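You operate a simulated robot arm through the tools that you are given. There is no shell and no other tool. Be economical: measure what you need, move in short steps, check, and stop when the job is done.

The job below is to be done with a simulated robot arm. You get a single attempt, and the scene is never put back.

TASK
Roll the blue cart to the bench end and cap the silver bench's clear bottles in the order's colour.
Fine: the cart ends at its floor mark with the brake on again; the green bottle stays bare.

The check looks at the end state, three seconds after you hand in, the way a careful person would. Anything else that was tipped, shoved, dropped, spilled or broken makes it a failure. A push-on lid holds only when it is set on centred and level and pressed home; a screw cap is set on level and turned clockwise until tight.

THE ROBOT
A 7-joint arm with a two-finger gripper on a trunk, on a base that drives. Base frame: it is fixed to the floor where the robot stands at the start and does not move with it; the origin is under the middle of the robot, x ahead of it, y to its left, z up. Readings come in m, degrees, newtons and seconds.
With the tool pointing down near the work surface it reaches from about 0.68 to 0.74 m from the robot's upright axis, wherever it stands. Its first joint turns from -143.0 to 143.0 degrees. Places, roughly: dark cart brake lever [0.6, 0, 0.6]; green bottle [0, -1.25, 1]. Payload 1.47 kg.
The tool frame sits at the grasp point between the pads (the TCP): z along the fingers, y along the line on which they close. The tips reach 0.016 m beyond it. Largest opening 0.087 m; the body of the gripper starts 0.055 m behind the TCP.
Orientation is that of the tool frame in the base frame, as a unit quaternion [x, y, z, w]. With the fingers straight down and closing along the base's y, the tool's x points along the base's -x, its y along +y and its z along -z.

THE INTERFACE
- The arm moves only by the tool drive_tool. Its arguments are lists of equal length, an entry for each row: "xyz": the shift along the tool's x, y, z in units of 20 mm (1.0 is 20 mm), a list of three; "angular": the turn, a rotation vector about the tool's x, y, z in units of 6 degrees (1.0 is 6 degrees), a list of three. In form: {"xyz": [[dx, dy, dz], ...], "angular": [[ax, ay, az], ...]}. A call has 1 to 8 rows; each row shifts and turns the commanded pose from where the row before left it, along the tool's axes as they then stand. "jaw" is the opening, from 0 (shut) to 1 (fully open), set as the call begins (left out, the last holds). A call with a number of a shift or a turn outside -1 to 1 is refused whole. Rows are played at 5 a second. More than 0.05 m and 8.6 degrees between two rows, or a gripper value outside its range, and nothing of the call is played. Where a pose cannot be reached the arm comes as near as it can. A force on the tool above 50 N (or 10 N above the force at the start of the call, whichever is more), or a blocked arm, ends the call early, and 0.2 s more pass. Each finger travels about 0.045 m/s and halts on what it meets, pressing with about 28 N; the grip force reading is that of the motor and also rises with nothing between the fingers. The clock runs only during rows and for 0.2 s after the last one: add rows that do not move to give the fingers time. It gives the time, the measured TCP pose, the force on the tool (base axes), the opening and the grip force at its end, in the units of the frame above (readings bear some noise), with the torque about the TCP (base axes, N m) and any sound that the robot's microphone picked up.
- Cameras (640 x 400 px; columns grow to the right, rows downward): "scene" is now at [0.1439, -0.0005, 1.2307]; the picture's right is [-0.02, -1.00, 0.00], its down [-0.77, 0.01, -0.64] and it looks along [0.64, -0.01, -0.77] (base axes); focal length 260 px, centre (320, 200). "wrist" rides on the gripper at [0.073, 0.012, -0.09] in the tool frame; the picture's right is [-0.16, 0.99, 0.00], its down [-0.72, -0.12, -0.68] and it looks along [-0.67, -0.11, 0.73] (tool axes); focal length 247 px, centre (320, 200). There is no depth. A picture from a camera that has moved, and an enlarged one, comes with that camera's place and axes in the base frame and with its lens.
- grab_frame(camera): a new picture of that camera. It takes no simulated time.
- slide_trunk(by): slides the trunk up (or, below 0, down) by that many m; the arm and the scene camera ride with it, the base frame stays. It gives what a move gives, with no picture.
- base_move(legs): drives the robot by 1 to 6 legs, each [ahead, left, turn to the left] in m, m and degrees, along the robot's own axes; the way and the turn of a leg run together, so that a leg with both is an arc; at most 1.5 m and 180 degrees a leg. The arm and the cameras ride along, it lands a little off, and it stops where it bumps. It gives what a move gives.
- turn_head(pan, tilt): turns the head with the scene camera to pan (to the left, within 86 degrees either way) and tilt (down, from -29 to 69), counted from straight ahead of the robot. It gives what a move gives.
- enlarge(camera, box): a new picture of the part [left, top, right, bottom] of that camera's present view, enlarged. It takes no simulated time.
- sign_off(): hands the job in; it is judged then, once.

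Work in short steps. Places have to be worked out from the pictures, the camera data and where the tool is seen: move nearer, look again, correct. Check each grasp and each placing, and mend what went wrong. You have 120 turns and 82 pictures in all, those below and enlarged ones among them. Open the gripper and draw the arm clear of the work before you hand the job in, unless the task says otherwise; then end with one line.

The tools are called after "Request:" by a JSON object that holds its "name" and its "arguments". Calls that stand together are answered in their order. drive_tool: Moves the arm, as the interface text tells. Its arguments: {"type":"object","properties":{"xyz":{"type":"array"},"angular":{"type":"array"},"jaw":{"type":"number"}},"required":["xyz","angular"]} The other tools are called the same way: slide_trunk (by) slides the trunk up or down; base_move (legs) drives the base; turn_head (pan, tilt) turns the head that bears the scene camera; grab_frame (camera) takes a picture; enlarge (camera, box) takes an enlarged picture of a part of a camera's view; sign_off () hands the job in.

At the start:

```text
time_s: 0.0
ee_pos: [0.4971, -0.0152, 0.8321]
tool_rot: [0.0, 1.0, 0.0, 0.0]
wrist_force: [-0.3, 0.2, 0.5]
moment: [0.01, -0.01, 0.03]
grip_width: 0.0873
grip_force: 0.0
trunk travel left (down, up): [-0.575, 0.665]
robot x, y, heading: [-0.0044, -0.0005, 0.1]
head pan, tilt: [-1.0, 50.4]
```

scene: 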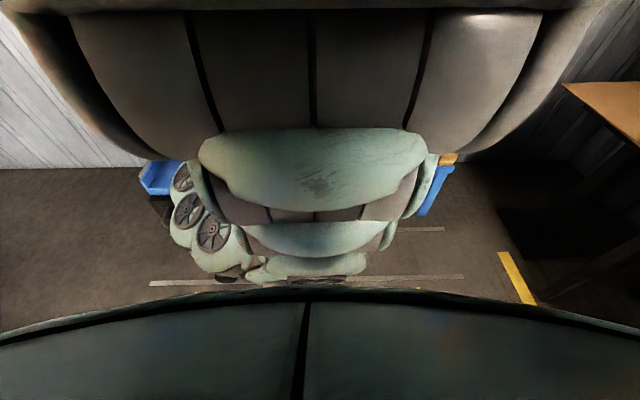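
wrist: 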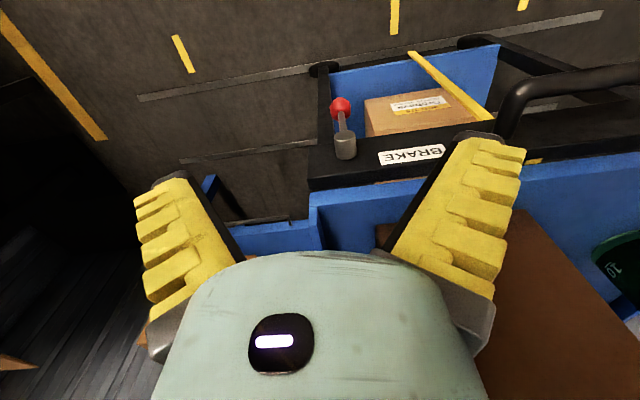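

The scene view is mostly the arm; the wrist view shows a blue cart with a brake lever. I look around with the head first, to the right where the bench is.

Request:
{"name": "turn_head", "arguments": {"pan": -80, "tilt": 30}}

Request:
{"name": "grab_frame", "arguments": {"camera": "scene"}}

Request:
{"name": "turn_head", "arguments": {"pan": -40, "tilt": 35}}

Request:
{"name": "grab_frame", "arguments": {"camera": "scene"}}

Request:
{"name": "turn_head", "arguments": {"pan": 45, "tilt": 35}}

Request:
{"name": "grab_frame", "arguments": {"camera": "scene"}}

```text
time_s: 1.5
ee_pos: [0.498, -0.0144, 0.8328]
tool_rot: [0.0, 1.0, 0.001, 0.0]
wrist_force: [0.0, 0.1, 0.1]
moment: [0.0, -0.06, -0.01]
grip_width: 0.087
grip_force: 0.1
trunk travel left (down, up): [-0.575, 0.665]
robot x, y, heading: [0.0032, -0.0019, 0.1]
head pan, tilt: [-80.0, 30.0]
```

```text
79 pictures are left
camera scene: at [0.1431, -0.0283, 1.238], right [-0.36, -0.93, 0.0], down [-0.66, 0.25, -0.71], along [0.66, -0.25, -0.71], focal length 260 px, centre (320, 200)
```

scene: 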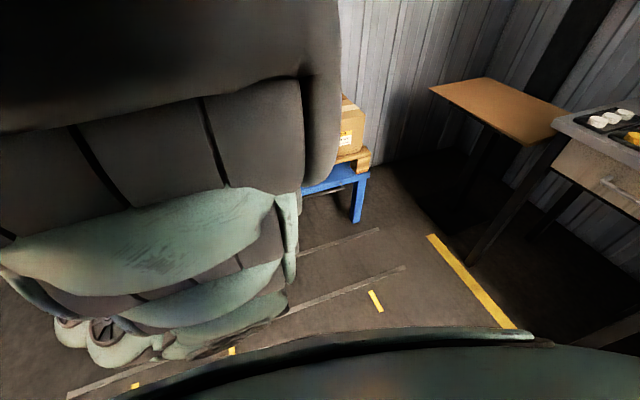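

```text
time_s: 2.6
ee_pos: [0.4989, -0.0148, 0.8306]
tool_rot: [-0.001, 1.0, 0.0, 0.0]
wrist_force: [0.0, -0.1, -0.1]
moment: [0.0, 0.01, -0.02]
grip_width: 0.0871
grip_force: 0.0
trunk travel left (down, up): [-0.575, 0.665]
robot x, y, heading: [0.0042, 0.0016, -0.0]
head pan, tilt: [-40.0, 35.0]
```

```text
78 pictures are left
camera scene: at [0.1434, -0.0281, 1.2383], right [-0.36, -0.93, 0.0], down [-0.66, 0.25, -0.71], along [0.66, -0.25, -0.71], focal length 260 px, centre (320, 200)
```

scene: 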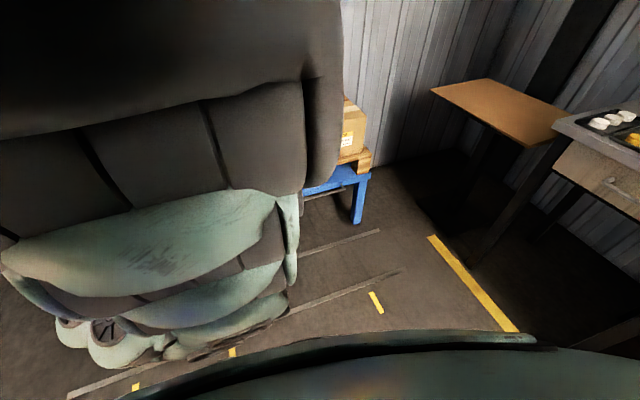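

```text
time_s: 4.2
ee_pos: [0.4995, -0.0149, 0.8313]
tool_rot: [0.0, 1.0, 0.0, 0.001]
wrist_force: [-0.3, 0.8, 0.3]
moment: [0.01, -0.01, -0.03]
grip_width: 0.0871
grip_force: 0.1
trunk travel left (down, up): [-0.575, 0.665]
robot x, y, heading: [-0.0006, -0.0035, 0.1]
head pan, tilt: [45.0, 35.0]
```

```text
77 pictures are left
camera scene: at [0.1505, 0.0296, 1.2529], right [0.33, -0.95, 0.0], down [-0.54, -0.19, -0.82], along [0.77, 0.27, -0.57], focal length 260 px, centre (320, 200)
```

scene: 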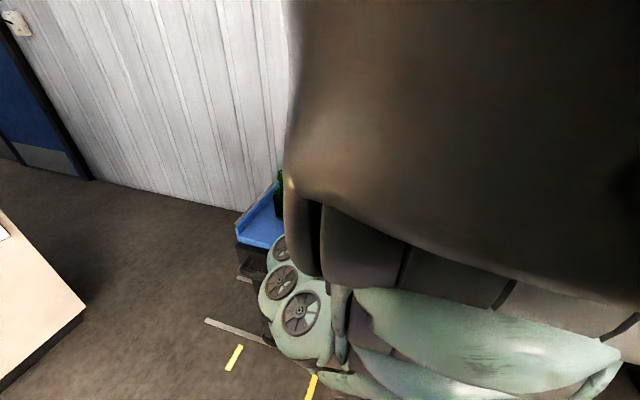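

The pictures' stated axes don't match the commanded pan (about ±20 deg). I check the camera again.

Request:
{"name": "turn_head", "arguments": {"pan": -85, "tilt": 25}}

Request:
{"name": "grab_frame", "arguments": {"camera": "scene"}}

```text
time_s: 6.3
ee_pos: [0.4983, -0.0132, 0.8324]
tool_rot: [0.0, 1.0, 0.001, 0.0]
wrist_force: [0.2, 0.4, 0.2]
moment: [0.0, 0.04, 0.02]
grip_width: 0.0871
grip_force: 0.0
trunk travel left (down, up): [-0.575, 0.665]
robot x, y, heading: [0.003, -0.0028, -0.0]
head pan, tilt: [-85.0, 25.0]
```

```text
76 pictures are left
camera scene: at [0.1507, -0.0382, 1.2687], right [-0.42, -0.91, 0.0], down [-0.38, 0.18, -0.91], along [0.82, -0.38, -0.42], focal length 260 px, centre (320, 200)
```

scene: 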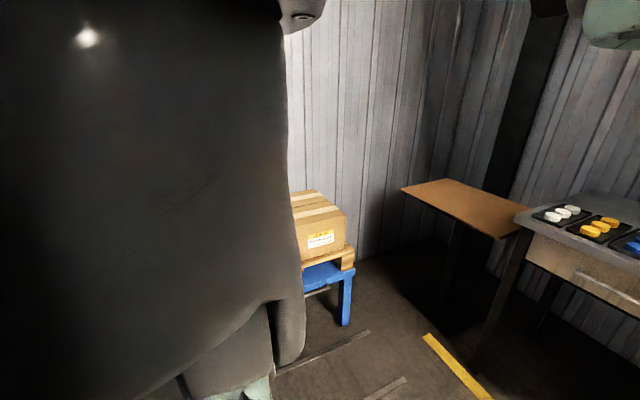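

The axes still show only -25 deg pan; I repeat with no change to see if the head is lagging.

Request:
{"name": "turn_head", "arguments": {"pan": -85, "tilt": 25}}

Request:
{"name": "grab_frame", "arguments": {"camera": "scene"}}

```text
time_s: 6.9
ee_pos: [0.4985, -0.0145, 0.8311]
tool_rot: [0.0, 1.0, -0.001, 0.0]
wrist_force: [0.9, -0.2, -0.1]
moment: [0.0, 0.0, 0.01]
grip_width: 0.087
grip_force: 0.0
trunk travel left (down, up): [-0.575, 0.665]
robot x, y, heading: [0.0043, -0.0021, -0.1]
head pan, tilt: [-85.0, 25.0]
```

```text
75 pictures are left
camera scene: at [0.1507, -0.0383, 1.2689], right [-0.43, -0.91, 0.0], down [-0.38, 0.18, -0.91], along [0.82, -0.39, -0.42], focal length 260 px, centre (320, 200)
```

scene: 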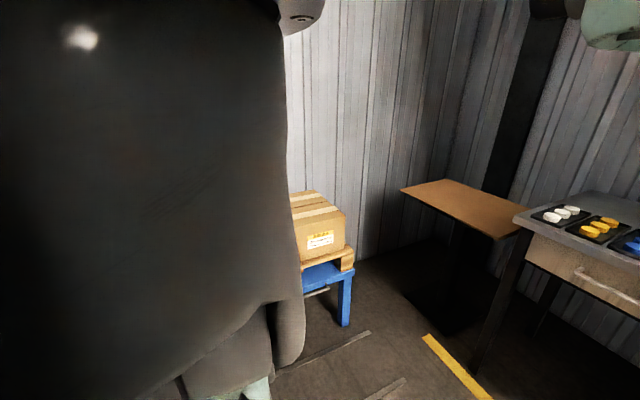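

The head seems held by the arm in front of it. I turn the base to the right to face the bench (arm tip radius 0.5 m is clear).

Request:
{"name": "base_move", "arguments": {"legs": [[0, 0, -65]]}}

Request:
{"name": "grab_frame", "arguments": {"camera": "scene"}}

Request:
{"name": "grab_frame", "arguments": {"camera": "wrist"}}

```text
time_s: 10.2
ee_pos: [0.1921, -0.4616, 0.8313]
tool_rot: [0.541, 0.841, 0.0, 0.0]
wrist_force: [0.5, 1.0, -0.4]
moment: [0.01, 0.01, -0.01]
grip_width: 0.0869
grip_force: 0.0
trunk travel left (down, up): [-0.575, 0.665]
robot x, y, heading: [0.0005, 0.0014, -65.6]
head pan, tilt: [-85.0, 25.0]
```

```text
74 pictures are left
camera scene: at [0.0243, -0.1552, 1.2699], right [-1.0, 0.02, 0.0], down [0.01, 0.41, -0.91], along [-0.02, -0.91, -0.41], focal length 260 px, centre (320, 200)
```

scene: 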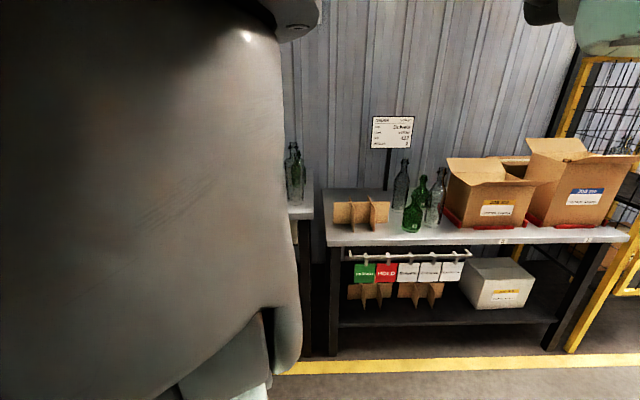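

```text
73 pictures are left
camera wrist: at [0.1725, -0.3892, 0.9202], right [0.96, 0.26, 0.0], down [0.19, -0.71, 0.68], along [0.18, -0.66, -0.73], focal length 247 px, centre (320, 200)
```

wrist: 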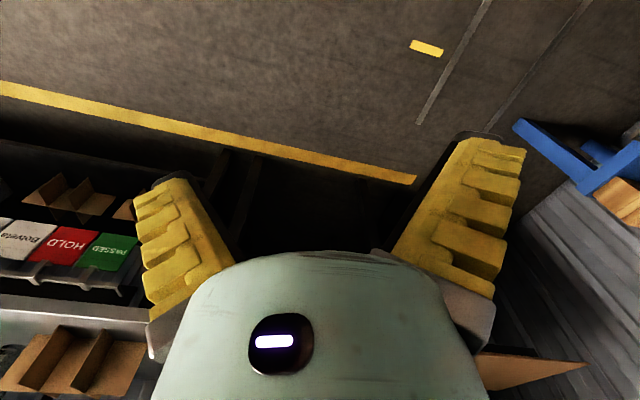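

Two surfaces with bottles, an order sign and tags. Enlarge the sign and bottles.

Request:
{"name": "enlarge", "arguments": {"camera": "scene", "box": [280, 100, 460, 240]}}

Request:
{"name": "enlarge", "arguments": {"camera": "scene", "box": [365, 110, 425, 155]}}

Request:
{"name": "base_move", "arguments": {"legs": [[0, 0, 30]]}}

Request:
{"name": "grab_frame", "arguments": {"camera": "scene"}}

```text
2.86 times, centred on (370, 170) of scene
camera zoom: at [0.0243, -0.1552, 1.2699], right [-1.0, 0.02, 0.0], down [0.01, 0.41, -0.91], along [-0.02, -0.91, -0.41], focal length 743 px, centre (177, 286)
```

zoom: 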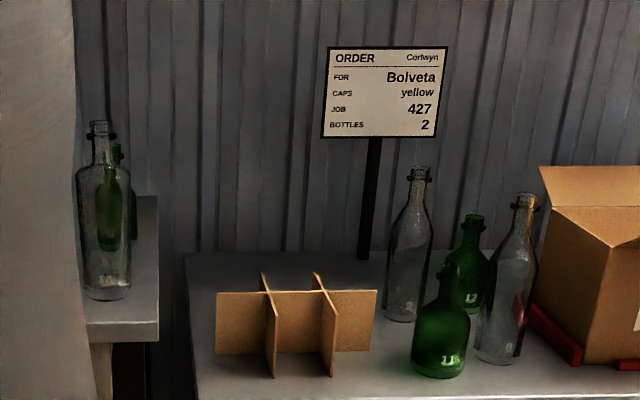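

```text
8.89 times, centred on (395, 132) of scene
camera zoom: at [0.0243, -0.1552, 1.2699], right [-1.0, 0.02, 0.0], down [0.01, 0.41, -0.91], along [-0.02, -0.91, -0.41], focal length 2313 px, centre (-347, 800)
```

zoom: 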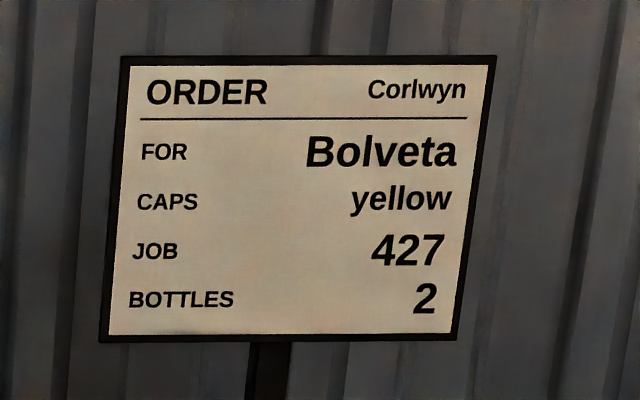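

```text
time_s: 12.0
ee_pos: [0.3958, -0.305, 0.8321]
tool_rot: [0.307, 0.952, 0.0, 0.0]
wrist_force: [0.0, 0.5, 0.3]
moment: [0.0, -0.01, 0.03]
grip_width: 0.0872
grip_force: 0.2
trunk travel left (down, up): [-0.575, 0.665]
robot x, y, heading: [-0.0008, 0.0018, -35.8]
head pan, tilt: [-85.0, 25.0]
```

```text
70 pictures are left
camera scene: at [0.0981, -0.1212, 1.2704], right [-0.88, -0.48, 0.0], down [-0.19, 0.36, -0.91], along [0.44, -0.8, -0.41], focal length 260 px, centre (320, 200)
```

scene: 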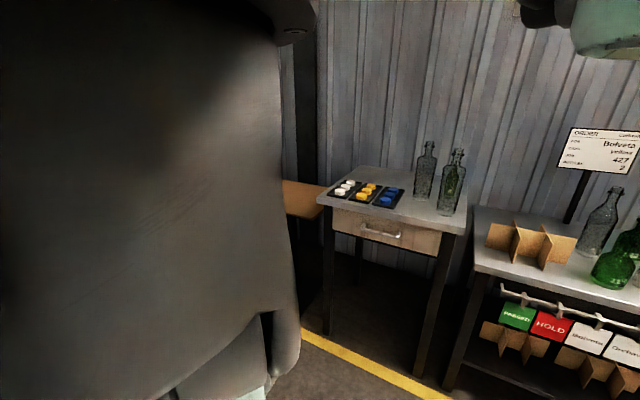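

Order reads yellow caps. The small drawer bench holds the lid trays and bottles near [0,-1.25]. Now I back away to see the cart and floor marks as a whole.

Request:
{"name": "base_move", "arguments": {"legs": [[0, 0, 36], [-0.5, 0, 0], [0, 0, 20]]}}

Request:
{"name": "grab_frame", "arguments": {"camera": "scene"}}

```text
time_s: 17.7
ee_pos: [-0.0253, 0.1576, 0.8305]
tool_rot: [-0.172, 0.985, 0.0, 0.0]
wrist_force: [-0.1, -0.7, 0.4]
moment: [0.02, -0.01, 0.01]
grip_width: 0.0873
grip_force: 0.0
trunk travel left (down, up): [-0.575, 0.665]
robot x, y, heading: [-0.4994, 0.002, 19.9]
head pan, tilt: [-85.0, 25.0]
```

```text
69 pictures are left
camera scene: at [-0.3443, 0.016, 1.2715], right [-0.11, -0.99, 0.0], down [-0.39, 0.04, -0.92], along [0.91, -0.1, -0.39], focal length 260 px, centre (320, 200)
```

scene: 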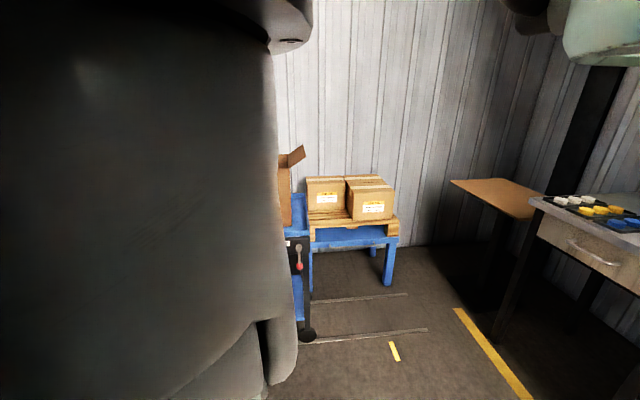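

I rotate further left to bring the cart into the clear part of view.

Request:
{"name": "base_move", "arguments": {"legs": [[0, 0, 30]]}}

Request:
{"name": "grab_frame", "arguments": {"camera": "scene"}}

```text
time_s: 19.6
ee_pos: [-0.1631, 0.3692, 0.8307]
tool_rot: [-0.417, 0.909, 0.0, 0.0]
wrist_force: [0.1, 0.5, 0.1]
moment: [0.01, 0.0, 0.0]
grip_width: 0.087
grip_force: 0.0
trunk travel left (down, up): [-0.575, 0.665]
robot x, y, heading: [-0.5014, 0.0029, 48.9]
head pan, tilt: [-85.0, 25.0]
```

```text
68 pictures are left
camera scene: at [-0.3713, 0.0916, 1.2718], right [0.39, -0.92, 0.0], down [-0.36, -0.15, -0.92], along [0.85, 0.36, -0.39], focal length 260 px, centre (320, 200)
```

scene: 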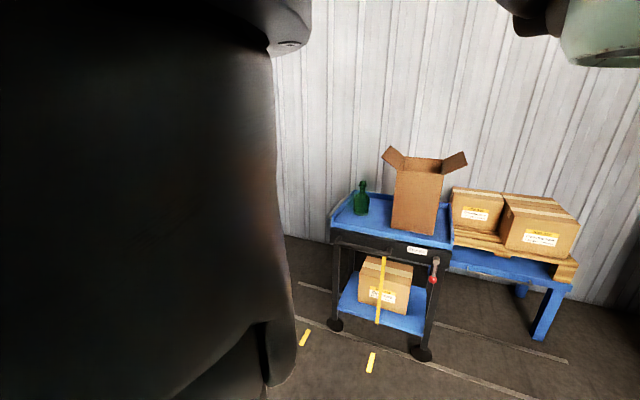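

The cart's yellow pointer sits at tick y≈0.21; the far tick by the bench is at y≈-0.475. Zoom into the cart for handle/brake details.

Request:
{"name": "enlarge", "arguments": {"camera": "scene", "box": [290, 140, 480, 380]}}

Request:
{"name": "grab_frame", "arguments": {"camera": "wrist"}}

```text
1.67 times, centred on (385, 260) of scene
camera zoom: at [-0.3713, 0.0916, 1.2718], right [0.39, -0.92, 0.0], down [-0.36, -0.15, -0.92], along [0.85, 0.36, -0.39], focal length 434 px, centre (212, 100)
```

zoom: 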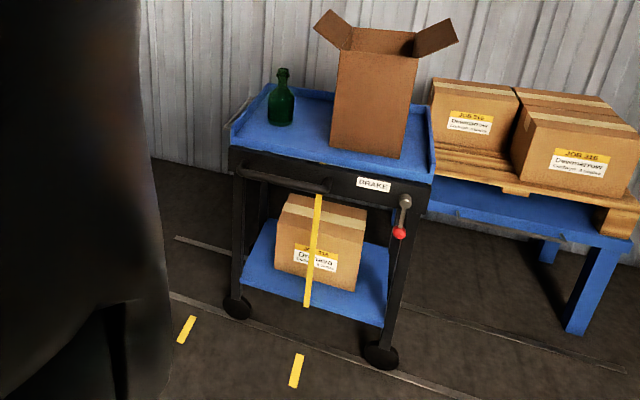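

```text
66 pictures are left
camera wrist: at [-0.2201, 0.3227, 0.9202], right [-0.65, 0.76, 0.0], down [0.56, 0.47, 0.68], along [0.52, 0.44, -0.73], focal length 247 px, centre (320, 200)
```

wrist: 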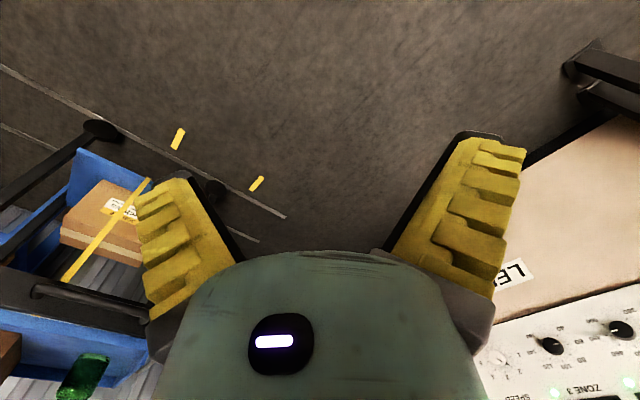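

The cart rolls along the grey lines; handle bar is on its near face and the lever hangs from a hub at about (0.60, 0, 0.65). I drive back facing it, with the axis ~0.7 m away, and look with the wrist.

Request:
{"name": "base_move", "arguments": {"legs": [[0, 0, -49], [0.25, 0, 0]]}}

Request:
{"name": "grab_frame", "arguments": {"camera": "wrist"}}

```text
time_s: 23.6
ee_pos: [0.2459, -0.02, 0.8315]
tool_rot: [0.004, 1.0, 0.0, 0.0]
wrist_force: [-0.7, 0.2, 0.7]
moment: [0.04, 0.01, 0.0]
grip_width: 0.0868
grip_force: 0.1
trunk travel left (down, up): [-0.575, 0.665]
robot x, y, heading: [-0.2546, -0.0007, -0.5]
head pan, tilt: [-85.0, 25.0]
```

```text
65 pictures are left
camera wrist: at [0.1723, -0.0077, 0.9204], right [0.17, 0.99, 0.0], down [0.72, -0.12, 0.68], along [0.67, -0.11, -0.73], focal length 247 px, centre (320, 200)
```

wrist: 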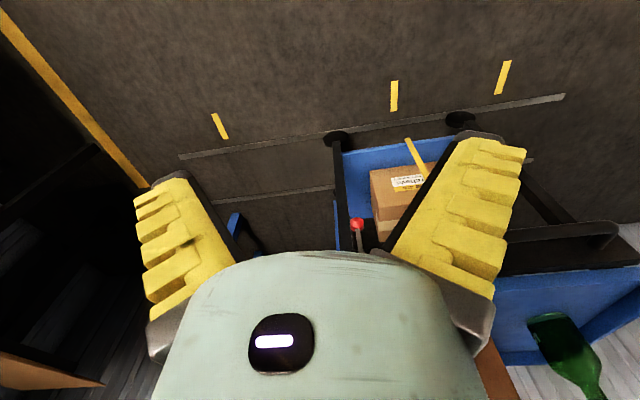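

I go 0.15 m ahead so the lever comes into the open upper part of the wrist view, and zoom.

Request:
{"name": "base_move", "arguments": {"legs": [[0.17, 0, 0]]}}

Request:
{"name": "enlarge", "arguments": {"camera": "wrist", "box": [270, 60, 470, 240]}}

```text
time_s: 25.1
ee_pos: [0.4092, -0.0215, 0.8322]
tool_rot: [0.004, 1.0, 0.0, 0.0]
wrist_force: [0.0, -0.5, -0.2]
moment: [0.0, -0.01, -0.03]
grip_width: 0.0867
grip_force: 0.1
trunk travel left (down, up): [-0.575, 0.665]
robot x, y, heading: [-0.0917, -0.0045, -0.4]
head pan, tilt: [-85.0, 25.0]
```

```text
2.22 times, centred on (370, 150) of wrist
camera zoom: at [0.3362, -0.0083, 0.9204], right [0.17, 0.99, 0.0], down [0.72, -0.12, 0.68], along [0.67, -0.11, -0.73], focal length 549 px, centre (209, 311)
```

zoom: 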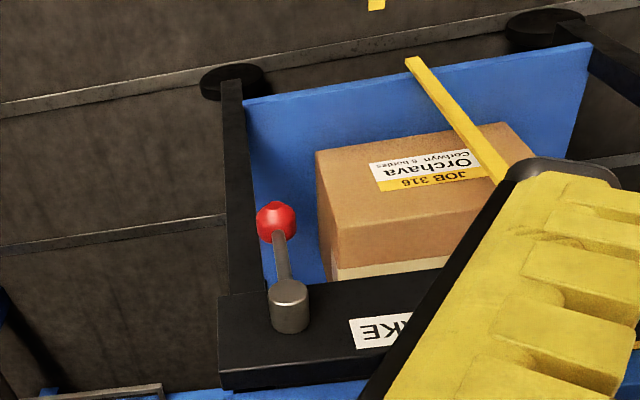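

The lever hangs from a hub (axis toward me) at ≈(0.588,0.005,0.64) with the knob at ≈(0.585,0.003,0.555). I tilt the tool forward towards horizontal so it can take the knob from the front.

Request:
{"name": "drive_tool", "arguments": {"xyz": [[0, 0, 0], [0, 0, 0], [0, 0, 0], [0, 0, 0], [0, 0, 0], [0, 0, 0], [0, 0, 0], [0, 0, 0]], "angular": [[0, -1, 0], [0, -1, 0], [0, -1, 0], [0, -1, 0], [0, -1, 0], [0, -1, 0], [0, -1, 0], [0, -1, 0]], "jaw": 1}}

Request:
{"name": "drive_tool", "arguments": {"xyz": [[0, 0, 0], [0, 0, 0], [0, 0, 0], [0, 0, 0], [0, 0, 0], [0, 0, 0]], "angular": [[0, -1, 0], [0, -1, 0], [0, -1, 0], [0, -1, 0], [0, -1, 0], [0, 0, 0]]}}

Request:
{"name": "grab_frame", "arguments": {"camera": "wrist"}}

```text
time_s: 26.9
ee_pos: [0.4139, -0.0209, 0.8317]
tool_rot: [0.004, 0.999, 0.001, 0.051]
wrist_force: [0.0, 0.1, -1.0]
moment: [0.0, 0.01, 0.01]
grip_width: 0.0871
grip_force: 0.0
out of reach, approached as far as the arm can: row 1, 2, 3, 4, 5, 6, 7, 8
trunk travel left (down, up): [-0.575, 0.665]
robot x, y, heading: [-0.0897, -0.0048, -0.4]
head pan, tilt: [-85.0, 25.0]
```

```text
time_s: 28.3
ee_pos: [0.4138, -0.0213, 0.8312]
tool_rot: [0.004, 0.999, 0.0, 0.051]
wrist_force: [-1.1, -0.7, -0.2]
moment: [-0.03, 0.02, -0.03]
grip_width: 0.0869
grip_force: 0.1
out of reach, approached as far as the arm can: row 1, 2, 3, 4, 5
trunk travel left (down, up): [-0.575, 0.665]
robot x, y, heading: [-0.0916, 0.0002, -0.3]
head pan, tilt: [-85.0, 25.0]
```

```text
63 pictures are left
camera wrist: at [0.3319, -0.0081, 0.9116], right [0.16, 0.99, 0.02], down [0.65, -0.12, 0.75], along [0.74, -0.11, -0.66], focal length 247 px, centre (320, 200)
```

wrist: 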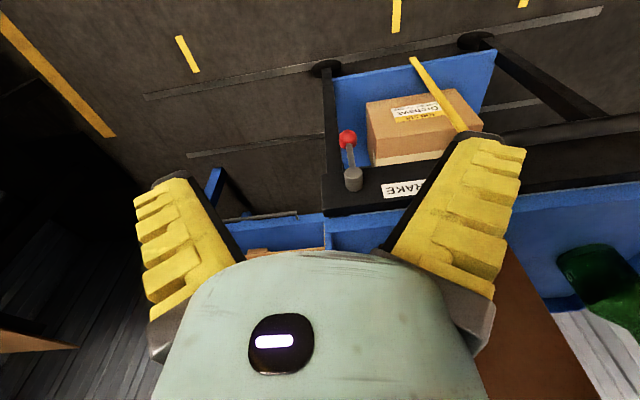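

The tilt is limited at this tucked reach (stopped at ~6 deg). I back up and extend the arm forward first, then tilt.

Request:
{"name": "base_move", "arguments": {"legs": [[-0.3, 0, 0]]}}

Request:
{"name": "drive_tool", "arguments": {"xyz": [[-1, 0, 0], [-1, 0, 0], [-1, 0, 0], [-1, 0, 0], [-1, 0, 0], [-1, 0, 0], [-1, 0, 0], [-1, 0, 0]], "angular": [[0, 0, 0], [0, 0, 0], [0, 0, 0], [0, 0, 0], [0, 0, 0], [0, 0, 0], [0, 0, 0], [0, 0, 0]]}}

Request:
{"name": "drive_tool", "arguments": {"xyz": [[0, 0, 0], [0, 0, 0], [0, 0, 0], [0, 0, 0], [0, 0, 0], [0, 0, 0], [0, 0, 0], [0, 0, 0]], "angular": [[0, -1, 0], [0, -1, 0], [0, -1, 0], [0, -1, 0], [0, -1, 0], [0, -1, 0], [0, -1, 0], [0, 0, 0]]}}

```text
time_s: 30.3
ee_pos: [0.1121, -0.0206, 0.8309]
tool_rot: [0.008, 0.999, 0.0, 0.051]
wrist_force: [-0.4, 0.2, 0.2]
moment: [0.01, 0.01, -0.04]
grip_width: 0.0872
grip_force: 0.1
trunk travel left (down, up): [-0.575, 0.665]
robot x, y, heading: [-0.3882, 0.0003, -0.9]
head pan, tilt: [-85.0, 25.0]
```

```text
time_s: 32.1
ee_pos: [0.2724, -0.0225, 0.8464]
tool_rot: [0.009, 0.999, -0.001, 0.051]
wrist_force: [-0.5, -0.8, -0.3]
moment: [-0.01, 0.04, 0.0]
grip_width: 0.0871
grip_force: 0.0
trunk travel left (down, up): [-0.575, 0.665]
robot x, y, heading: [-0.39, 0.0003, -0.9]
head pan, tilt: [-85.0, 25.0]
```

```text
time_s: 33.9
ee_pos: [0.273, -0.0227, 0.8472]
tool_rot: [0.007, 0.914, -0.004, 0.406]
wrist_force: [-0.9, 1.0, 0.3]
moment: [0.02, 0.03, -0.01]
grip_width: 0.0871
grip_force: 0.1
trunk travel left (down, up): [-0.575, 0.665]
robot x, y, heading: [-0.3912, 0.0008, -0.6]
head pan, tilt: [-85.0, 25.0]
```

Tilt works here (48 deg). Continue to ~84 deg.

Request:
{"name": "drive_tool", "arguments": {"xyz": [[0, 0, 0], [0, 0, 0], [0, 0, 0], [0, 0, 0], [0, 0, 0], [0, 0, 0], [0, 0, 0]], "angular": [[0, -1, 0], [0, -1, 0], [0, -1, 0], [0, -1, 0], [0, -1, 0], [0, -1, 0], [0, 0, 0]]}}

Request:
{"name": "turn_head", "arguments": {"pan": -30, "tilt": 45}}

Request:
{"name": "grab_frame", "arguments": {"camera": "scene"}}

Request:
{"name": "grab_frame", "arguments": {"camera": "wrist"}}

```text
time_s: 35.5
ee_pos: [0.2733, -0.0228, 0.8474]
tool_rot: [0.006, 0.744, -0.005, 0.668]
wrist_force: [0.2, -0.2, -0.3]
moment: [0.0, 0.0, 0.01]
grip_width: 0.087
grip_force: 0.0
trunk travel left (down, up): [-0.575, 0.665]
robot x, y, heading: [-0.3904, 0.0013, -0.7]
head pan, tilt: [-85.0, 25.0]
```

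```text
time_s: 36.8
ee_pos: [0.2719, -0.0216, 0.847]
tool_rot: [0.005, 0.745, -0.005, 0.667]
wrist_force: [0.7, -0.7, -0.1]
moment: [0.02, -0.01, 0.0]
grip_width: 0.0872
grip_force: 0.1
trunk travel left (down, up): [-0.575, 0.665]
robot x, y, heading: [-0.3941, 0.0005, -0.8]
head pan, tilt: [-30.0, 45.0]
```

```text
62 pictures are left
camera scene: at [-0.2766, -0.0699, 1.245], right [-0.84, -0.55, 0.0], down [-0.36, 0.54, -0.76], along [0.42, -0.64, -0.65], focal length 260 px, centre (320, 200)
```

scene: 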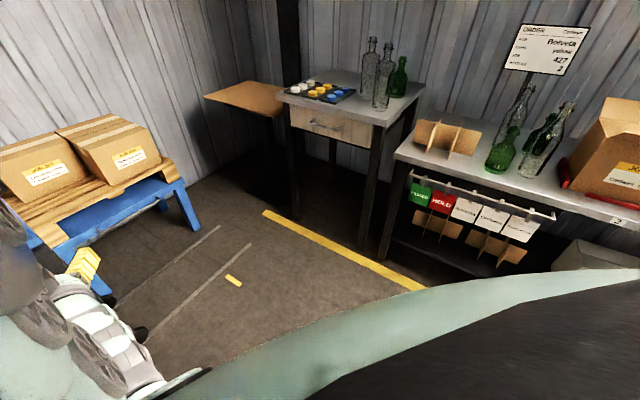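

```text
61 pictures are left
camera wrist: at [0.1743, -0.0094, 0.7834], right [0.03, 0.99, 0.16], down [-0.6, -0.11, 0.79], along [0.8, -0.12, 0.59], focal length 247 px, centre (320, 200)
```

wrist: 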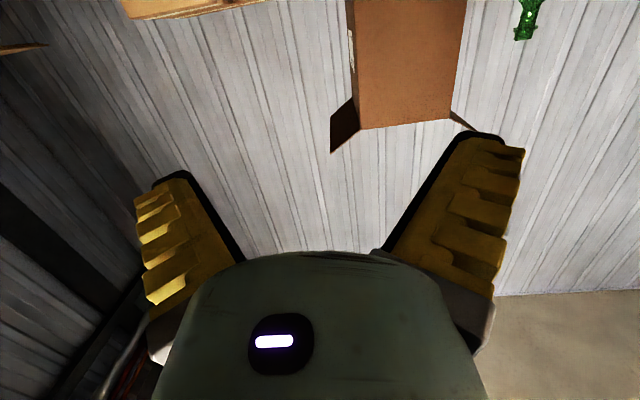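

The scene view is now clear. I lower the trunk 0.285 m to bring the horizontal gripper to knob height, and look at the lever with both cameras.

Request:
{"name": "slide_trunk", "arguments": {"by": -0.28}}

Request:
{"name": "turn_head", "arguments": {"pan": 0, "tilt": 35}}

Request:
{"name": "grab_frame", "arguments": {"camera": "scene"}}

Request:
{"name": "grab_frame", "arguments": {"camera": "wrist"}}

```text
time_s: 39.6
ee_pos: [0.2714, -0.0237, 0.5677]
tool_rot: [0.005, 0.744, -0.005, 0.668]
wrist_force: [0.6, 0.1, 0.6]
moment: [-0.01, 0.01, -0.02]
grip_width: 0.0872
grip_force: 0.1
trunk travel left (down, up): [-0.295, 0.945]
robot x, y, heading: [-0.39, 0.0, -0.7]
head pan, tilt: [-30.0, 45.0]
```

```text
time_s: 40.6
ee_pos: [0.2726, -0.0228, 0.5658]
tool_rot: [0.006, 0.744, -0.006, 0.668]
wrist_force: [-0.4, 0.4, -0.5]
moment: [0.01, 0.01, 0.0]
grip_width: 0.087
grip_force: 0.0
trunk travel left (down, up): [-0.295, 0.945]
robot x, y, heading: [-0.389, 0.0023, -0.9]
head pan, tilt: [0.0, 35.0]
```

```text
60 pictures are left
camera scene: at [-0.2764, -0.0703, 0.9659], right [-0.84, -0.55, 0.0], down [-0.35, 0.53, -0.77], along [0.42, -0.64, -0.64], focal length 260 px, centre (320, 200)
```

scene: 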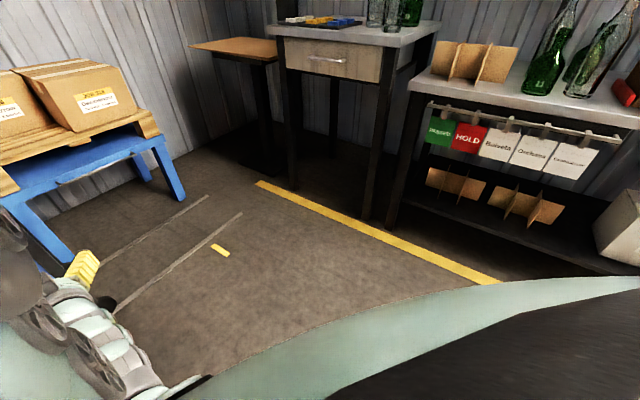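

```text
59 pictures are left
camera wrist: at [0.1743, -0.0095, 0.5033], right [0.03, 0.99, 0.16], down [-0.6, -0.11, 0.79], along [0.8, -0.12, 0.59], focal length 247 px, centre (320, 200)
```

wrist: 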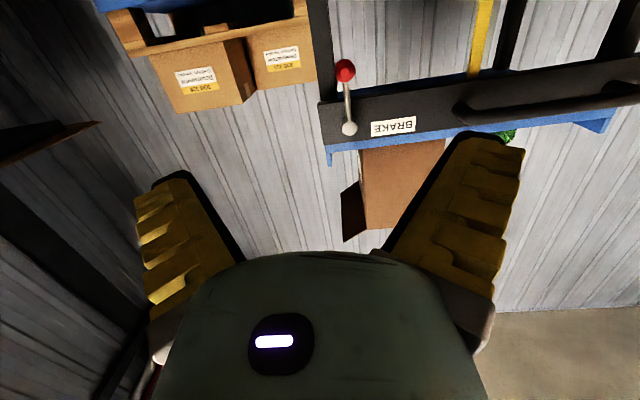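

Head is wedged by the arm but looks usefully at the bench. Triangulated: hub (0.571,0.004,0.657), knob (0.574,0.004,0.571). I approach with the base, jaws open.

Request:
{"name": "base_move", "arguments": {"legs": [[0.21, 0.03, 0.8]]}}

Request:
{"name": "grab_frame", "arguments": {"camera": "wrist"}}

```text
time_s: 42.2
ee_pos: [0.4771, 0.0142, 0.5664]
tool_rot: [0.0, 0.744, 0.0, 0.668]
wrist_force: [-0.4, 1.0, -0.1]
moment: [0.01, 0.0, -0.01]
grip_width: 0.0871
grip_force: 0.0
trunk travel left (down, up): [-0.295, 0.945]
robot x, y, heading: [-0.1814, 0.0271, 0.1]
head pan, tilt: [0.0, 35.0]
```

```text
58 pictures are left
camera wrist: at [0.3805, 0.0259, 0.5032], right [0.02, 0.99, 0.16], down [-0.6, -0.11, 0.79], along [0.8, -0.11, 0.59], focal length 247 px, centre (320, 200)
```

wrist: 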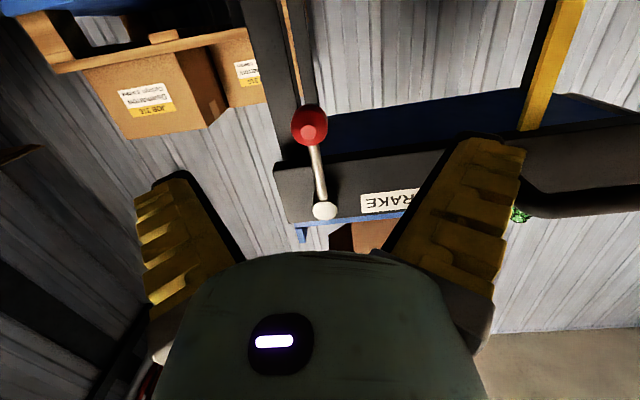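

Knob confirmed ~(0.574,0.003,0.574). Advance 0.09 m, shifting right 12 mm and slightly up, to straddle it.

Request:
{"name": "drive_tool", "arguments": {"xyz": [[-0.8, -0.55, 0], [0, 0, 1], [0, 0, 1], [0, 0, 1], [0, 0, 1], [0, 0, 0.4], [0, 0, 0]], "angular": [[0, 0, 0], [0, 0, 0], [0, 0, 0], [0, 0, 0], [0, 0, 0], [0, 0, 0], [0, 0, 0]]}}

Request:
{"name": "grab_frame", "arguments": {"camera": "wrist"}}

```text
time_s: 43.8
ee_pos: [0.568, 0.0034, 0.5734]
tool_rot: [-0.001, 0.745, 0.0, 0.668]
wrist_force: [0.4, 0.2, 0.3]
moment: [0.01, -0.01, 0.02]
grip_width: 0.0871
grip_force: 0.0
trunk travel left (down, up): [-0.295, 0.945]
robot x, y, heading: [-0.1826, 0.0313, -0.2]
head pan, tilt: [0.0, 35.0]
```

```text
57 pictures are left
camera wrist: at [0.471, 0.0147, 0.5093], right [0.02, 0.99, 0.16], down [-0.6, -0.12, 0.79], along [0.8, -0.11, 0.59], focal length 247 px, centre (320, 200)
```

wrist: 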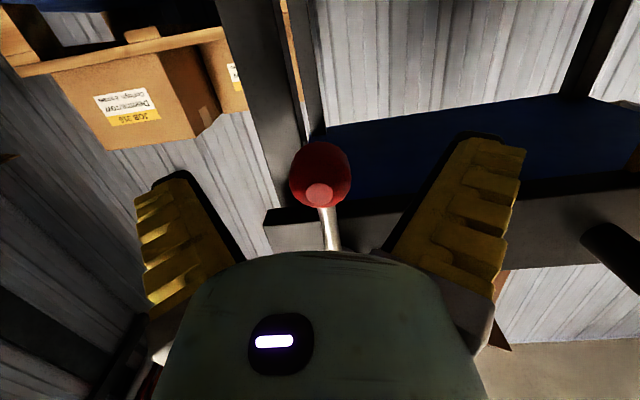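

The knob lies between the pads; close on it.

Request:
{"name": "drive_tool", "arguments": {"xyz": [[0, 0, 0], [0, 0, 0], [0, 0, 0], [0, 0, 0], [0, 0, 0], [0, 0, 0]], "angular": [[0, 0, 0], [0, 0, 0], [0, 0, 0], [0, 0, 0], [0, 0, 0], [0, 0, 0]], "jaw": 0}}

```text
time_s: 45.2
ee_pos: [0.5678, 0.0034, 0.5721]
tool_rot: [0.0, 0.744, -0.001, 0.668]
wrist_force: [-1.8, 0.2, 1.0]
moment: [-0.03, 0.0, -0.01]
grip_width: 0.0251
grip_force: 29.7
trunk travel left (down, up): [-0.295, 0.945]
robot x, y, heading: [-0.1827, 0.0314, -0.2]
head pan, tilt: [0.0, 35.0]
```

Knob held (25 mm). I swing it 12 deg toward +y along its arc with matching roll, watching the force.

Request:
{"name": "drive_tool", "arguments": {"xyz": [[-0.023, 0.444, -0.003], [-0.023, 0.444, -0.003], [0, 0, 0]], "angular": [[-0.108, 0, 0.994], [-0.108, 0, 0.994], [0, 0, 0]]}}

```text
time_s: 46.0
ee_pos: [0.5668, 0.0034, 0.5734]
tool_rot: [0.07, 0.742, 0.071, 0.663]
wrist_force: [2.6, -34.3, -7.7]
moment: [-0.08, -0.01, -0.21]
grip_width: 0.0196
grip_force: 30.0
trunk travel left (down, up): [-0.295, 0.945]
robot x, y, heading: [-0.1837, 0.0306, 0.3]
head pan, tilt: [0.0, 35.0]
```

It is blocked towards +y (34 N, no motion). I undo that and swing the other way.

Request:
{"name": "drive_tool", "arguments": {"xyz": [[0.023, -0.444, 0.003], [0.023, -0.444, 0.003], [0, 0, 0]], "angular": [[0.108, 0, -0.994], [0.108, 0, -0.994], [0, 0, 0]]}}

Request:
{"name": "drive_tool", "arguments": {"xyz": [[-0.023, -0.444, -0.003], [-0.023, -0.444, -0.003], [0, 0, 0]], "angular": [[0.108, 0, -0.994], [0.108, 0, -0.994], [0, 0, 0]]}}

```text
time_s: 46.8
ee_pos: [0.5663, 0.0036, 0.5735]
tool_rot: [-0.001, 0.743, 0.0, 0.669]
wrist_force: [-8.8, -6.7, 6.9]
moment: [0.07, 0.06, -0.09]
grip_width: 0.018
grip_force: 30.0
trunk travel left (down, up): [-0.295, 0.945]
robot x, y, heading: [-0.1853, 0.0276, 0.1]
head pan, tilt: [0.0, 35.0]
```

```text
time_s: 47.6
ee_pos: [0.5657, -0.0119, 0.5737]
tool_rot: [-0.071, 0.74, -0.078, 0.665]
wrist_force: [-11.0, 4.6, 8.9]
moment: [-0.21, -0.16, 0.07]
grip_width: 0.0182
grip_force: 29.8
trunk travel left (down, up): [-0.295, 0.945]
robot x, y, heading: [-0.1844, 0.0298, 0.0]
head pan, tilt: [0.0, 35.0]
```

It swings easily to -y, but the grip width shrinks — the pads may be slipping off the ball. Check.

Request:
{"name": "grab_frame", "arguments": {"camera": "wrist"}}

```text
56 pictures are left
camera wrist: at [0.4691, -0.0132, 0.5093], right [0.02, 1.0, -0.05], down [-0.6, 0.05, 0.8], along [0.8, 0.02, 0.6], focal length 247 px, centre (320, 200)
```

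wrist: 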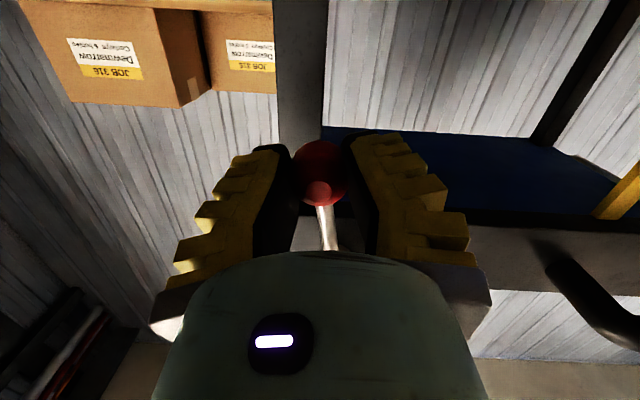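

The ball sits near the fingertips. I open slightly, advance 14 mm and re-close.

Request:
{"name": "drive_tool", "arguments": {"xyz": [[0, 0, 0], [0, 0, 0], [0, 0, 0.7], [0, 0, 0]], "angular": [[0, 0, 0], [0, 0, 0], [0, 0, 0], [0, 0, 0]], "jaw": 0.5}}

Request:
{"name": "drive_tool", "arguments": {"xyz": [[0, 0, 0], [0, 0, 0], [0, 0, 0], [0, 0, 0]], "angular": [[0, 0, 0], [0, 0, 0], [0, 0, 0], [0, 0, 0]], "jaw": 0}}

```text
time_s: 48.6
ee_pos: [0.5798, -0.0135, 0.5717]
tool_rot: [-0.07, 0.741, -0.079, 0.663]
wrist_force: [0.5, 0.0, 0.7]
moment: [-0.01, -0.02, 0.01]
grip_width: 0.0492
grip_force: 3.5
trunk travel left (down, up): [-0.295, 0.945]
robot x, y, heading: [-0.183, 0.0304, 0.2]
head pan, tilt: [0.0, 35.0]
```

```text
time_s: 49.6
ee_pos: [0.5826, -0.013, 0.5722]
tool_rot: [-0.068, 0.74, -0.08, 0.664]
wrist_force: [3.4, -0.1, -1.1]
moment: [-0.06, -0.03, 0.02]
grip_width: 0.0202
grip_force: 30.2
trunk travel left (down, up): [-0.295, 0.945]
robot x, y, heading: [-0.1852, 0.0303, -0.0]
head pan, tilt: [0.0, 35.0]
```

Continue swinging to -y, 30 deg more.

Request:
{"name": "drive_tool", "arguments": {"xyz": [[-0.023, -0.444, -0.003], [-0.023, -0.444, -0.003], [-0.023, -0.444, -0.003], [-0.023, -0.444, -0.003], [-0.023, -0.444, -0.003], [0, 0, 0]], "angular": [[0.108, 0, -0.994], [0.108, 0, -0.994], [0.108, 0, -0.994], [0.108, 0, -0.994], [0.108, 0, -0.994], [0, 0, 0]]}}

Request:
{"name": "grab_frame", "arguments": {"camera": "wrist"}}

```text
time_s: 51.0
ee_pos: [0.583, -0.0541, 0.594]
tool_rot: [-0.24, 0.694, -0.268, 0.623]
wrist_force: [12.8, -0.8, -9.8]
moment: [-0.5, 0.02, 0.04]
grip_width: 0.0199
grip_force: 30.0
trunk travel left (down, up): [-0.295, 0.945]
robot x, y, heading: [-0.182, 0.0267, 0.0]
head pan, tilt: [0.0, 35.0]
```

```text
55 pictures are left
camera wrist: at [0.4854, -0.0873, 0.5381], right [0.02, 0.84, -0.55], down [-0.6, 0.45, 0.67], along [0.8, 0.31, 0.51], focal length 247 px, centre (320, 200)
```

wrist: 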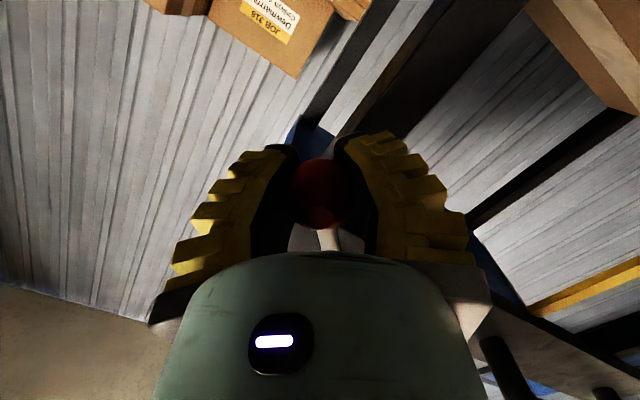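

The lever follows, ~42 deg. Continue.

Request:
{"name": "drive_tool", "arguments": {"xyz": [[-0.023, -0.444, -0.003], [-0.023, -0.444, -0.003], [-0.023, -0.444, -0.003], [-0.023, -0.444, -0.003], [0, 0, 0]], "angular": [[0.108, 0, -0.994], [0.108, 0, -0.994], [0.108, 0, -0.994], [0.108, 0, -0.994], [0, 0, 0]]}}

```text
time_s: 52.2
ee_pos: [0.5836, -0.0754, 0.6233]
tool_rot: [-0.364, 0.623, -0.407, 0.56]
wrist_force: [9.2, -3.0, -4.7]
moment: [-0.19, 0.05, -0.26]
grip_width: 0.02
grip_force: 30.1
trunk travel left (down, up): [-0.295, 0.945]
robot x, y, heading: [-0.1852, 0.0258, 0.2]
head pan, tilt: [0.0, 35.0]
```

At ~67 deg, radius still right. Continue to ~90.

Request:
{"name": "drive_tool", "arguments": {"xyz": [[-0.023, -0.444, -0.003], [-0.023, -0.444, -0.003], [-0.023, -0.444, -0.003], [-0.023, -0.444, -0.003], [0, 0, 0]], "angular": [[0.108, 0, -0.994], [0.108, 0, -0.994], [0.108, 0, -0.994], [0.108, 0, -0.994], [0, 0, 0]]}}

Request:
{"name": "grab_frame", "arguments": {"camera": "wrist"}}

```text
time_s: 53.1
ee_pos: [0.5821, -0.0821, 0.6416]
tool_rot: [-0.455, 0.554, -0.502, 0.484]
wrist_force: [18.4, 3.4, -15.2]
moment: [0.1, -0.29, -0.07]
grip_width: 0.0197
grip_force: 29.6
trunk travel left (down, up): [-0.295, 0.945]
robot x, y, heading: [-0.1821, 0.0318, -0.1]
head pan, tilt: [0.0, 35.0]
stopped in row 4: the force on the tool passed its limit at 57 N (the readings are from after the stop); the commanded pose is now the measured one
```

```text
54 pictures are left
camera wrist: at [0.4844, -0.1416, 0.6268], right [0.0, 0.24, -0.97], down [-0.59, 0.79, 0.19], along [0.81, 0.57, 0.14], focal length 247 px, centre (320, 200)
```

wrist: 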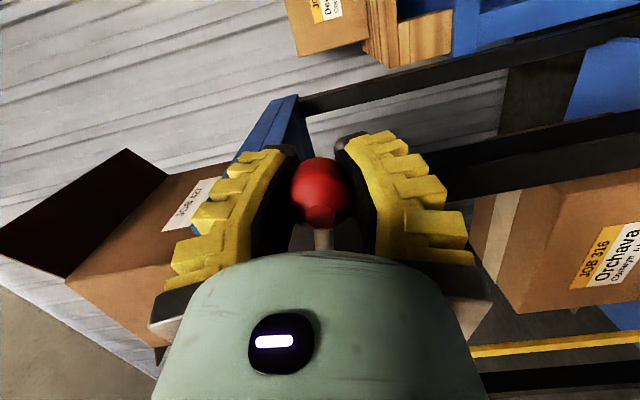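

The lever hit its end at ~80-90 deg. Release and retreat, then check whether it stays.

Request:
{"name": "drive_tool", "arguments": {"xyz": [[0, 0, 0], [0, 0, 0], [0, 0, 0], [0, 0, -1], [0, 0, -1], [0, 0, -1], [0, 0, -1], [0, 0, -1]], "angular": [[0, 0, 0], [0, 0, 0], [0, 0, 0], [0, 0, 0], [0, 0, 0], [0, 0, 0], [0, 0, 0], [0, 0, 0]], "jaw": 0.9}}

Request:
{"name": "grab_frame", "arguments": {"camera": "wrist"}}

```text
time_s: 54.9
ee_pos: [0.4771, -0.071, 0.6425]
tool_rot: [-0.455, 0.552, -0.504, 0.484]
wrist_force: [-0.6, -0.9, -0.1]
moment: [-0.01, -0.01, 0.01]
grip_width: 0.0804
grip_force: 0.7
trunk travel left (down, up): [-0.295, 0.945]
robot x, y, heading: [-0.1826, 0.0293, 0.1]
head pan, tilt: [0.0, 35.0]
```

```text
53 pictures are left
camera wrist: at [0.3801, -0.1322, 0.6275], right [0.0, 0.23, -0.97], down [-0.59, 0.79, 0.19], along [0.81, 0.57, 0.14], focal length 247 px, centre (320, 200)
```

wrist: 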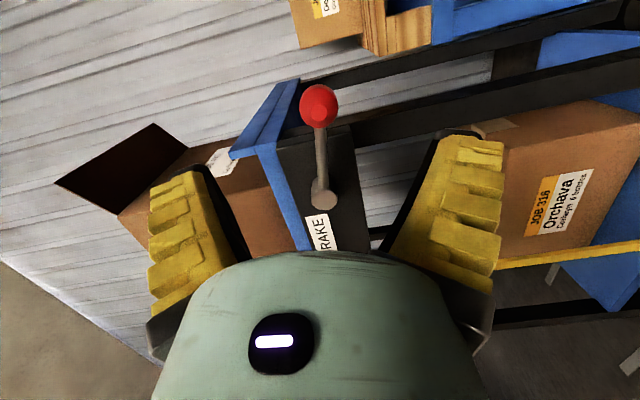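

The lever stays horizontal (released) and the fingers now close vertically — right for the horizontal handle bar (≈x 0.545, y 0.19–0.40, z 0.67). I move the base left and roll to vertical.

Request:
{"name": "base_move", "arguments": {"legs": [[0, 0.31, 0]]}}

Request:
{"name": "drive_tool", "arguments": {"xyz": [[0, -0.6, 0], [0, -0.6, 0], [0, 0, 0]], "angular": [[0.108, 0, -0.994], [0.108, 0, -0.994], [0, 0, 0]]}}

Request:
{"name": "grab_frame", "arguments": {"camera": "wrist"}}

```text
time_s: 57.0
ee_pos: [0.4793, 0.2407, 0.6435]
tool_rot: [-0.457, 0.551, -0.503, 0.484]
wrist_force: [-0.5, 0.8, -0.1]
moment: [0.0, 0.01, -0.01]
grip_width: 0.0804
grip_force: 1.6
trunk travel left (down, up): [-0.295, 0.945]
robot x, y, heading: [-0.1851, 0.3391, -0.1]
head pan, tilt: [0.0, 35.0]
```

```text
time_s: 57.8
ee_pos: [0.479, 0.241, 0.6681]
tool_rot: [0.506, -0.494, 0.557, -0.435]
wrist_force: [0.1, -0.3, -0.4]
moment: [-0.01, 0.0, 0.02]
grip_width: 0.0803
grip_force: 1.6
trunk travel left (down, up): [-0.295, 0.945]
robot x, y, heading: [-0.1838, 0.3382, -0.1]
head pan, tilt: [0.0, 35.0]
```

```text
52 pictures are left
camera wrist: at [0.3821, 0.1779, 0.6654], right [0.0, 0.02, -1.0], down [-0.59, 0.8, 0.02], along [0.8, 0.59, 0.02], focal length 247 px, centre (320, 200)
```

wrist: 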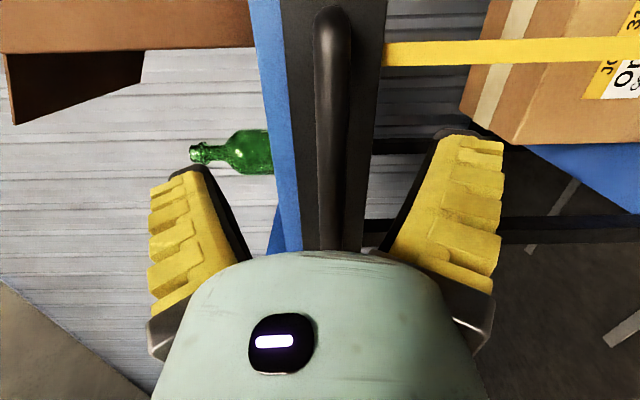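

Bar is at z≈0.657, its right bend at y≈0.18. Lower 10 mm, advance 65 mm, then look.

Request:
{"name": "drive_tool", "arguments": {"xyz": [[0, 0.5, 0], [0, 0, 1], [0, 0, 1], [0, 0, 1], [0, 0, 0]], "angular": [[0, 0, 0], [0, 0, 0], [0, 0, 0], [0, 0, 0], [0, 0, 0]]}}

Request:
{"name": "grab_frame", "arguments": {"camera": "wrist"}}

```text
time_s: 59.0
ee_pos: [0.5394, 0.2327, 0.6588]
tool_rot: [0.506, -0.496, 0.556, -0.434]
wrist_force: [-0.2, 0.9, -0.1]
moment: [-0.01, 0.02, 0.01]
grip_width: 0.08
grip_force: 1.2
trunk travel left (down, up): [-0.295, 0.945]
robot x, y, heading: [-0.1812, 0.338, 0.3]
head pan, tilt: [0.0, 35.0]
```

```text
51 pictures are left
camera wrist: at [0.4408, 0.1699, 0.6564], right [0.0, 0.03, -1.0], down [-0.59, 0.8, 0.02], along [0.8, 0.59, 0.02], focal length 247 px, centre (320, 200)
```

wrist: 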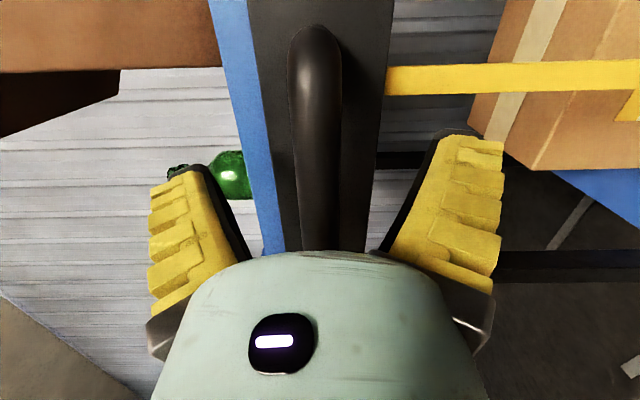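

Bar centre is ~x 0.55; advance 10 mm and close on it.

Request:
{"name": "drive_tool", "arguments": {"xyz": [[0, 0, 0.5], [0, 0, 0]], "angular": [[0, 0, 0], [0, 0, 0]]}}

Request:
{"name": "drive_tool", "arguments": {"xyz": [[0, 0, 0], [0, 0, 0], [0, 0, 0], [0, 0, 0], [0, 0, 0], [0, 0, 0]], "angular": [[0, 0, 0], [0, 0, 0], [0, 0, 0], [0, 0, 0], [0, 0, 0], [0, 0, 0]], "jaw": 0}}

Request:
{"name": "grab_frame", "arguments": {"camera": "wrist"}}

```text
time_s: 59.6
ee_pos: [0.5483, 0.2302, 0.6588]
tool_rot: [0.505, -0.496, 0.557, -0.434]
wrist_force: [-0.4, 0.3, 0.2]
moment: [-0.01, 0.03, 0.05]
grip_width: 0.0803
grip_force: 1.7
trunk travel left (down, up): [-0.295, 0.945]
robot x, y, heading: [-0.1846, 0.3374, 0.0]
head pan, tilt: [0.0, 35.0]
```

```text
time_s: 61.0
ee_pos: [0.5508, 0.2307, 0.6585]
tool_rot: [0.505, -0.495, 0.557, -0.436]
wrist_force: [-0.3, -0.9, 4.0]
moment: [0.78, 0.02, 0.08]
grip_width: 0.0202
grip_force: 30.0
trunk travel left (down, up): [-0.295, 0.945]
robot x, y, heading: [-0.1816, 0.3401, 0.2]
head pan, tilt: [0.0, 35.0]
```

```text
50 pictures are left
camera wrist: at [0.452, 0.1679, 0.6568], right [0.0, 0.03, -1.0], down [-0.59, 0.8, 0.02], along [0.8, 0.59, 0.02], focal length 247 px, centre (320, 200)
```

wrist: 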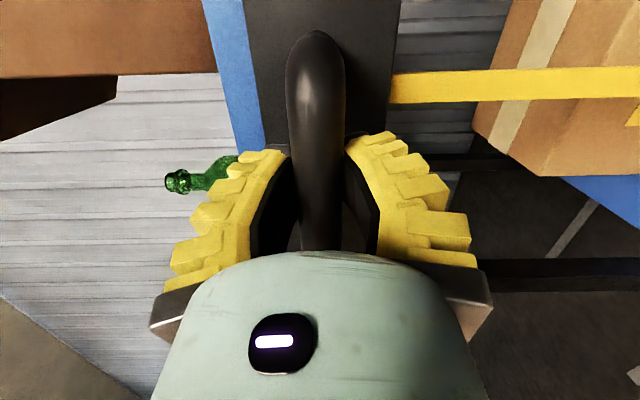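

Handle gripped. Test: drive the base right 0.1 m and see if the cart rolls.

Request:
{"name": "base_move", "arguments": {"legs": [[0, -0.1, 0]]}}

Request:
{"name": "grab_frame", "arguments": {"camera": "wrist"}}

```text
time_s: 62.2
ee_pos: [0.5512, 0.1397, 0.6587]
tool_rot: [0.506, -0.493, 0.554, -0.441]
wrist_force: [17.1, 8.8, -15.6]
moment: [0.6, 0.02, -0.88]
grip_width: 0.0168
grip_force: 29.6
trunk travel left (down, up): [-0.295, 0.945]
robot x, y, heading: [-0.1856, 0.2429, -0.2]
head pan, tilt: [0.0, 35.0]
```

```text
49 pictures are left
camera wrist: at [0.4546, 0.0764, 0.6564], right [0.0, 0.03, -1.0], down [-0.6, 0.8, 0.02], along [0.8, 0.6, 0.02], focal length 247 px, centre (320, 200)
```

wrist: 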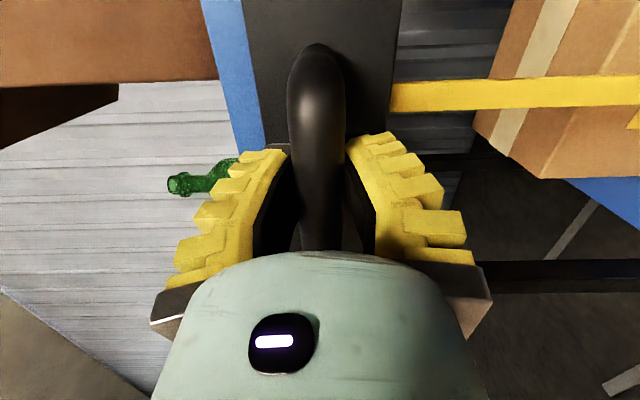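

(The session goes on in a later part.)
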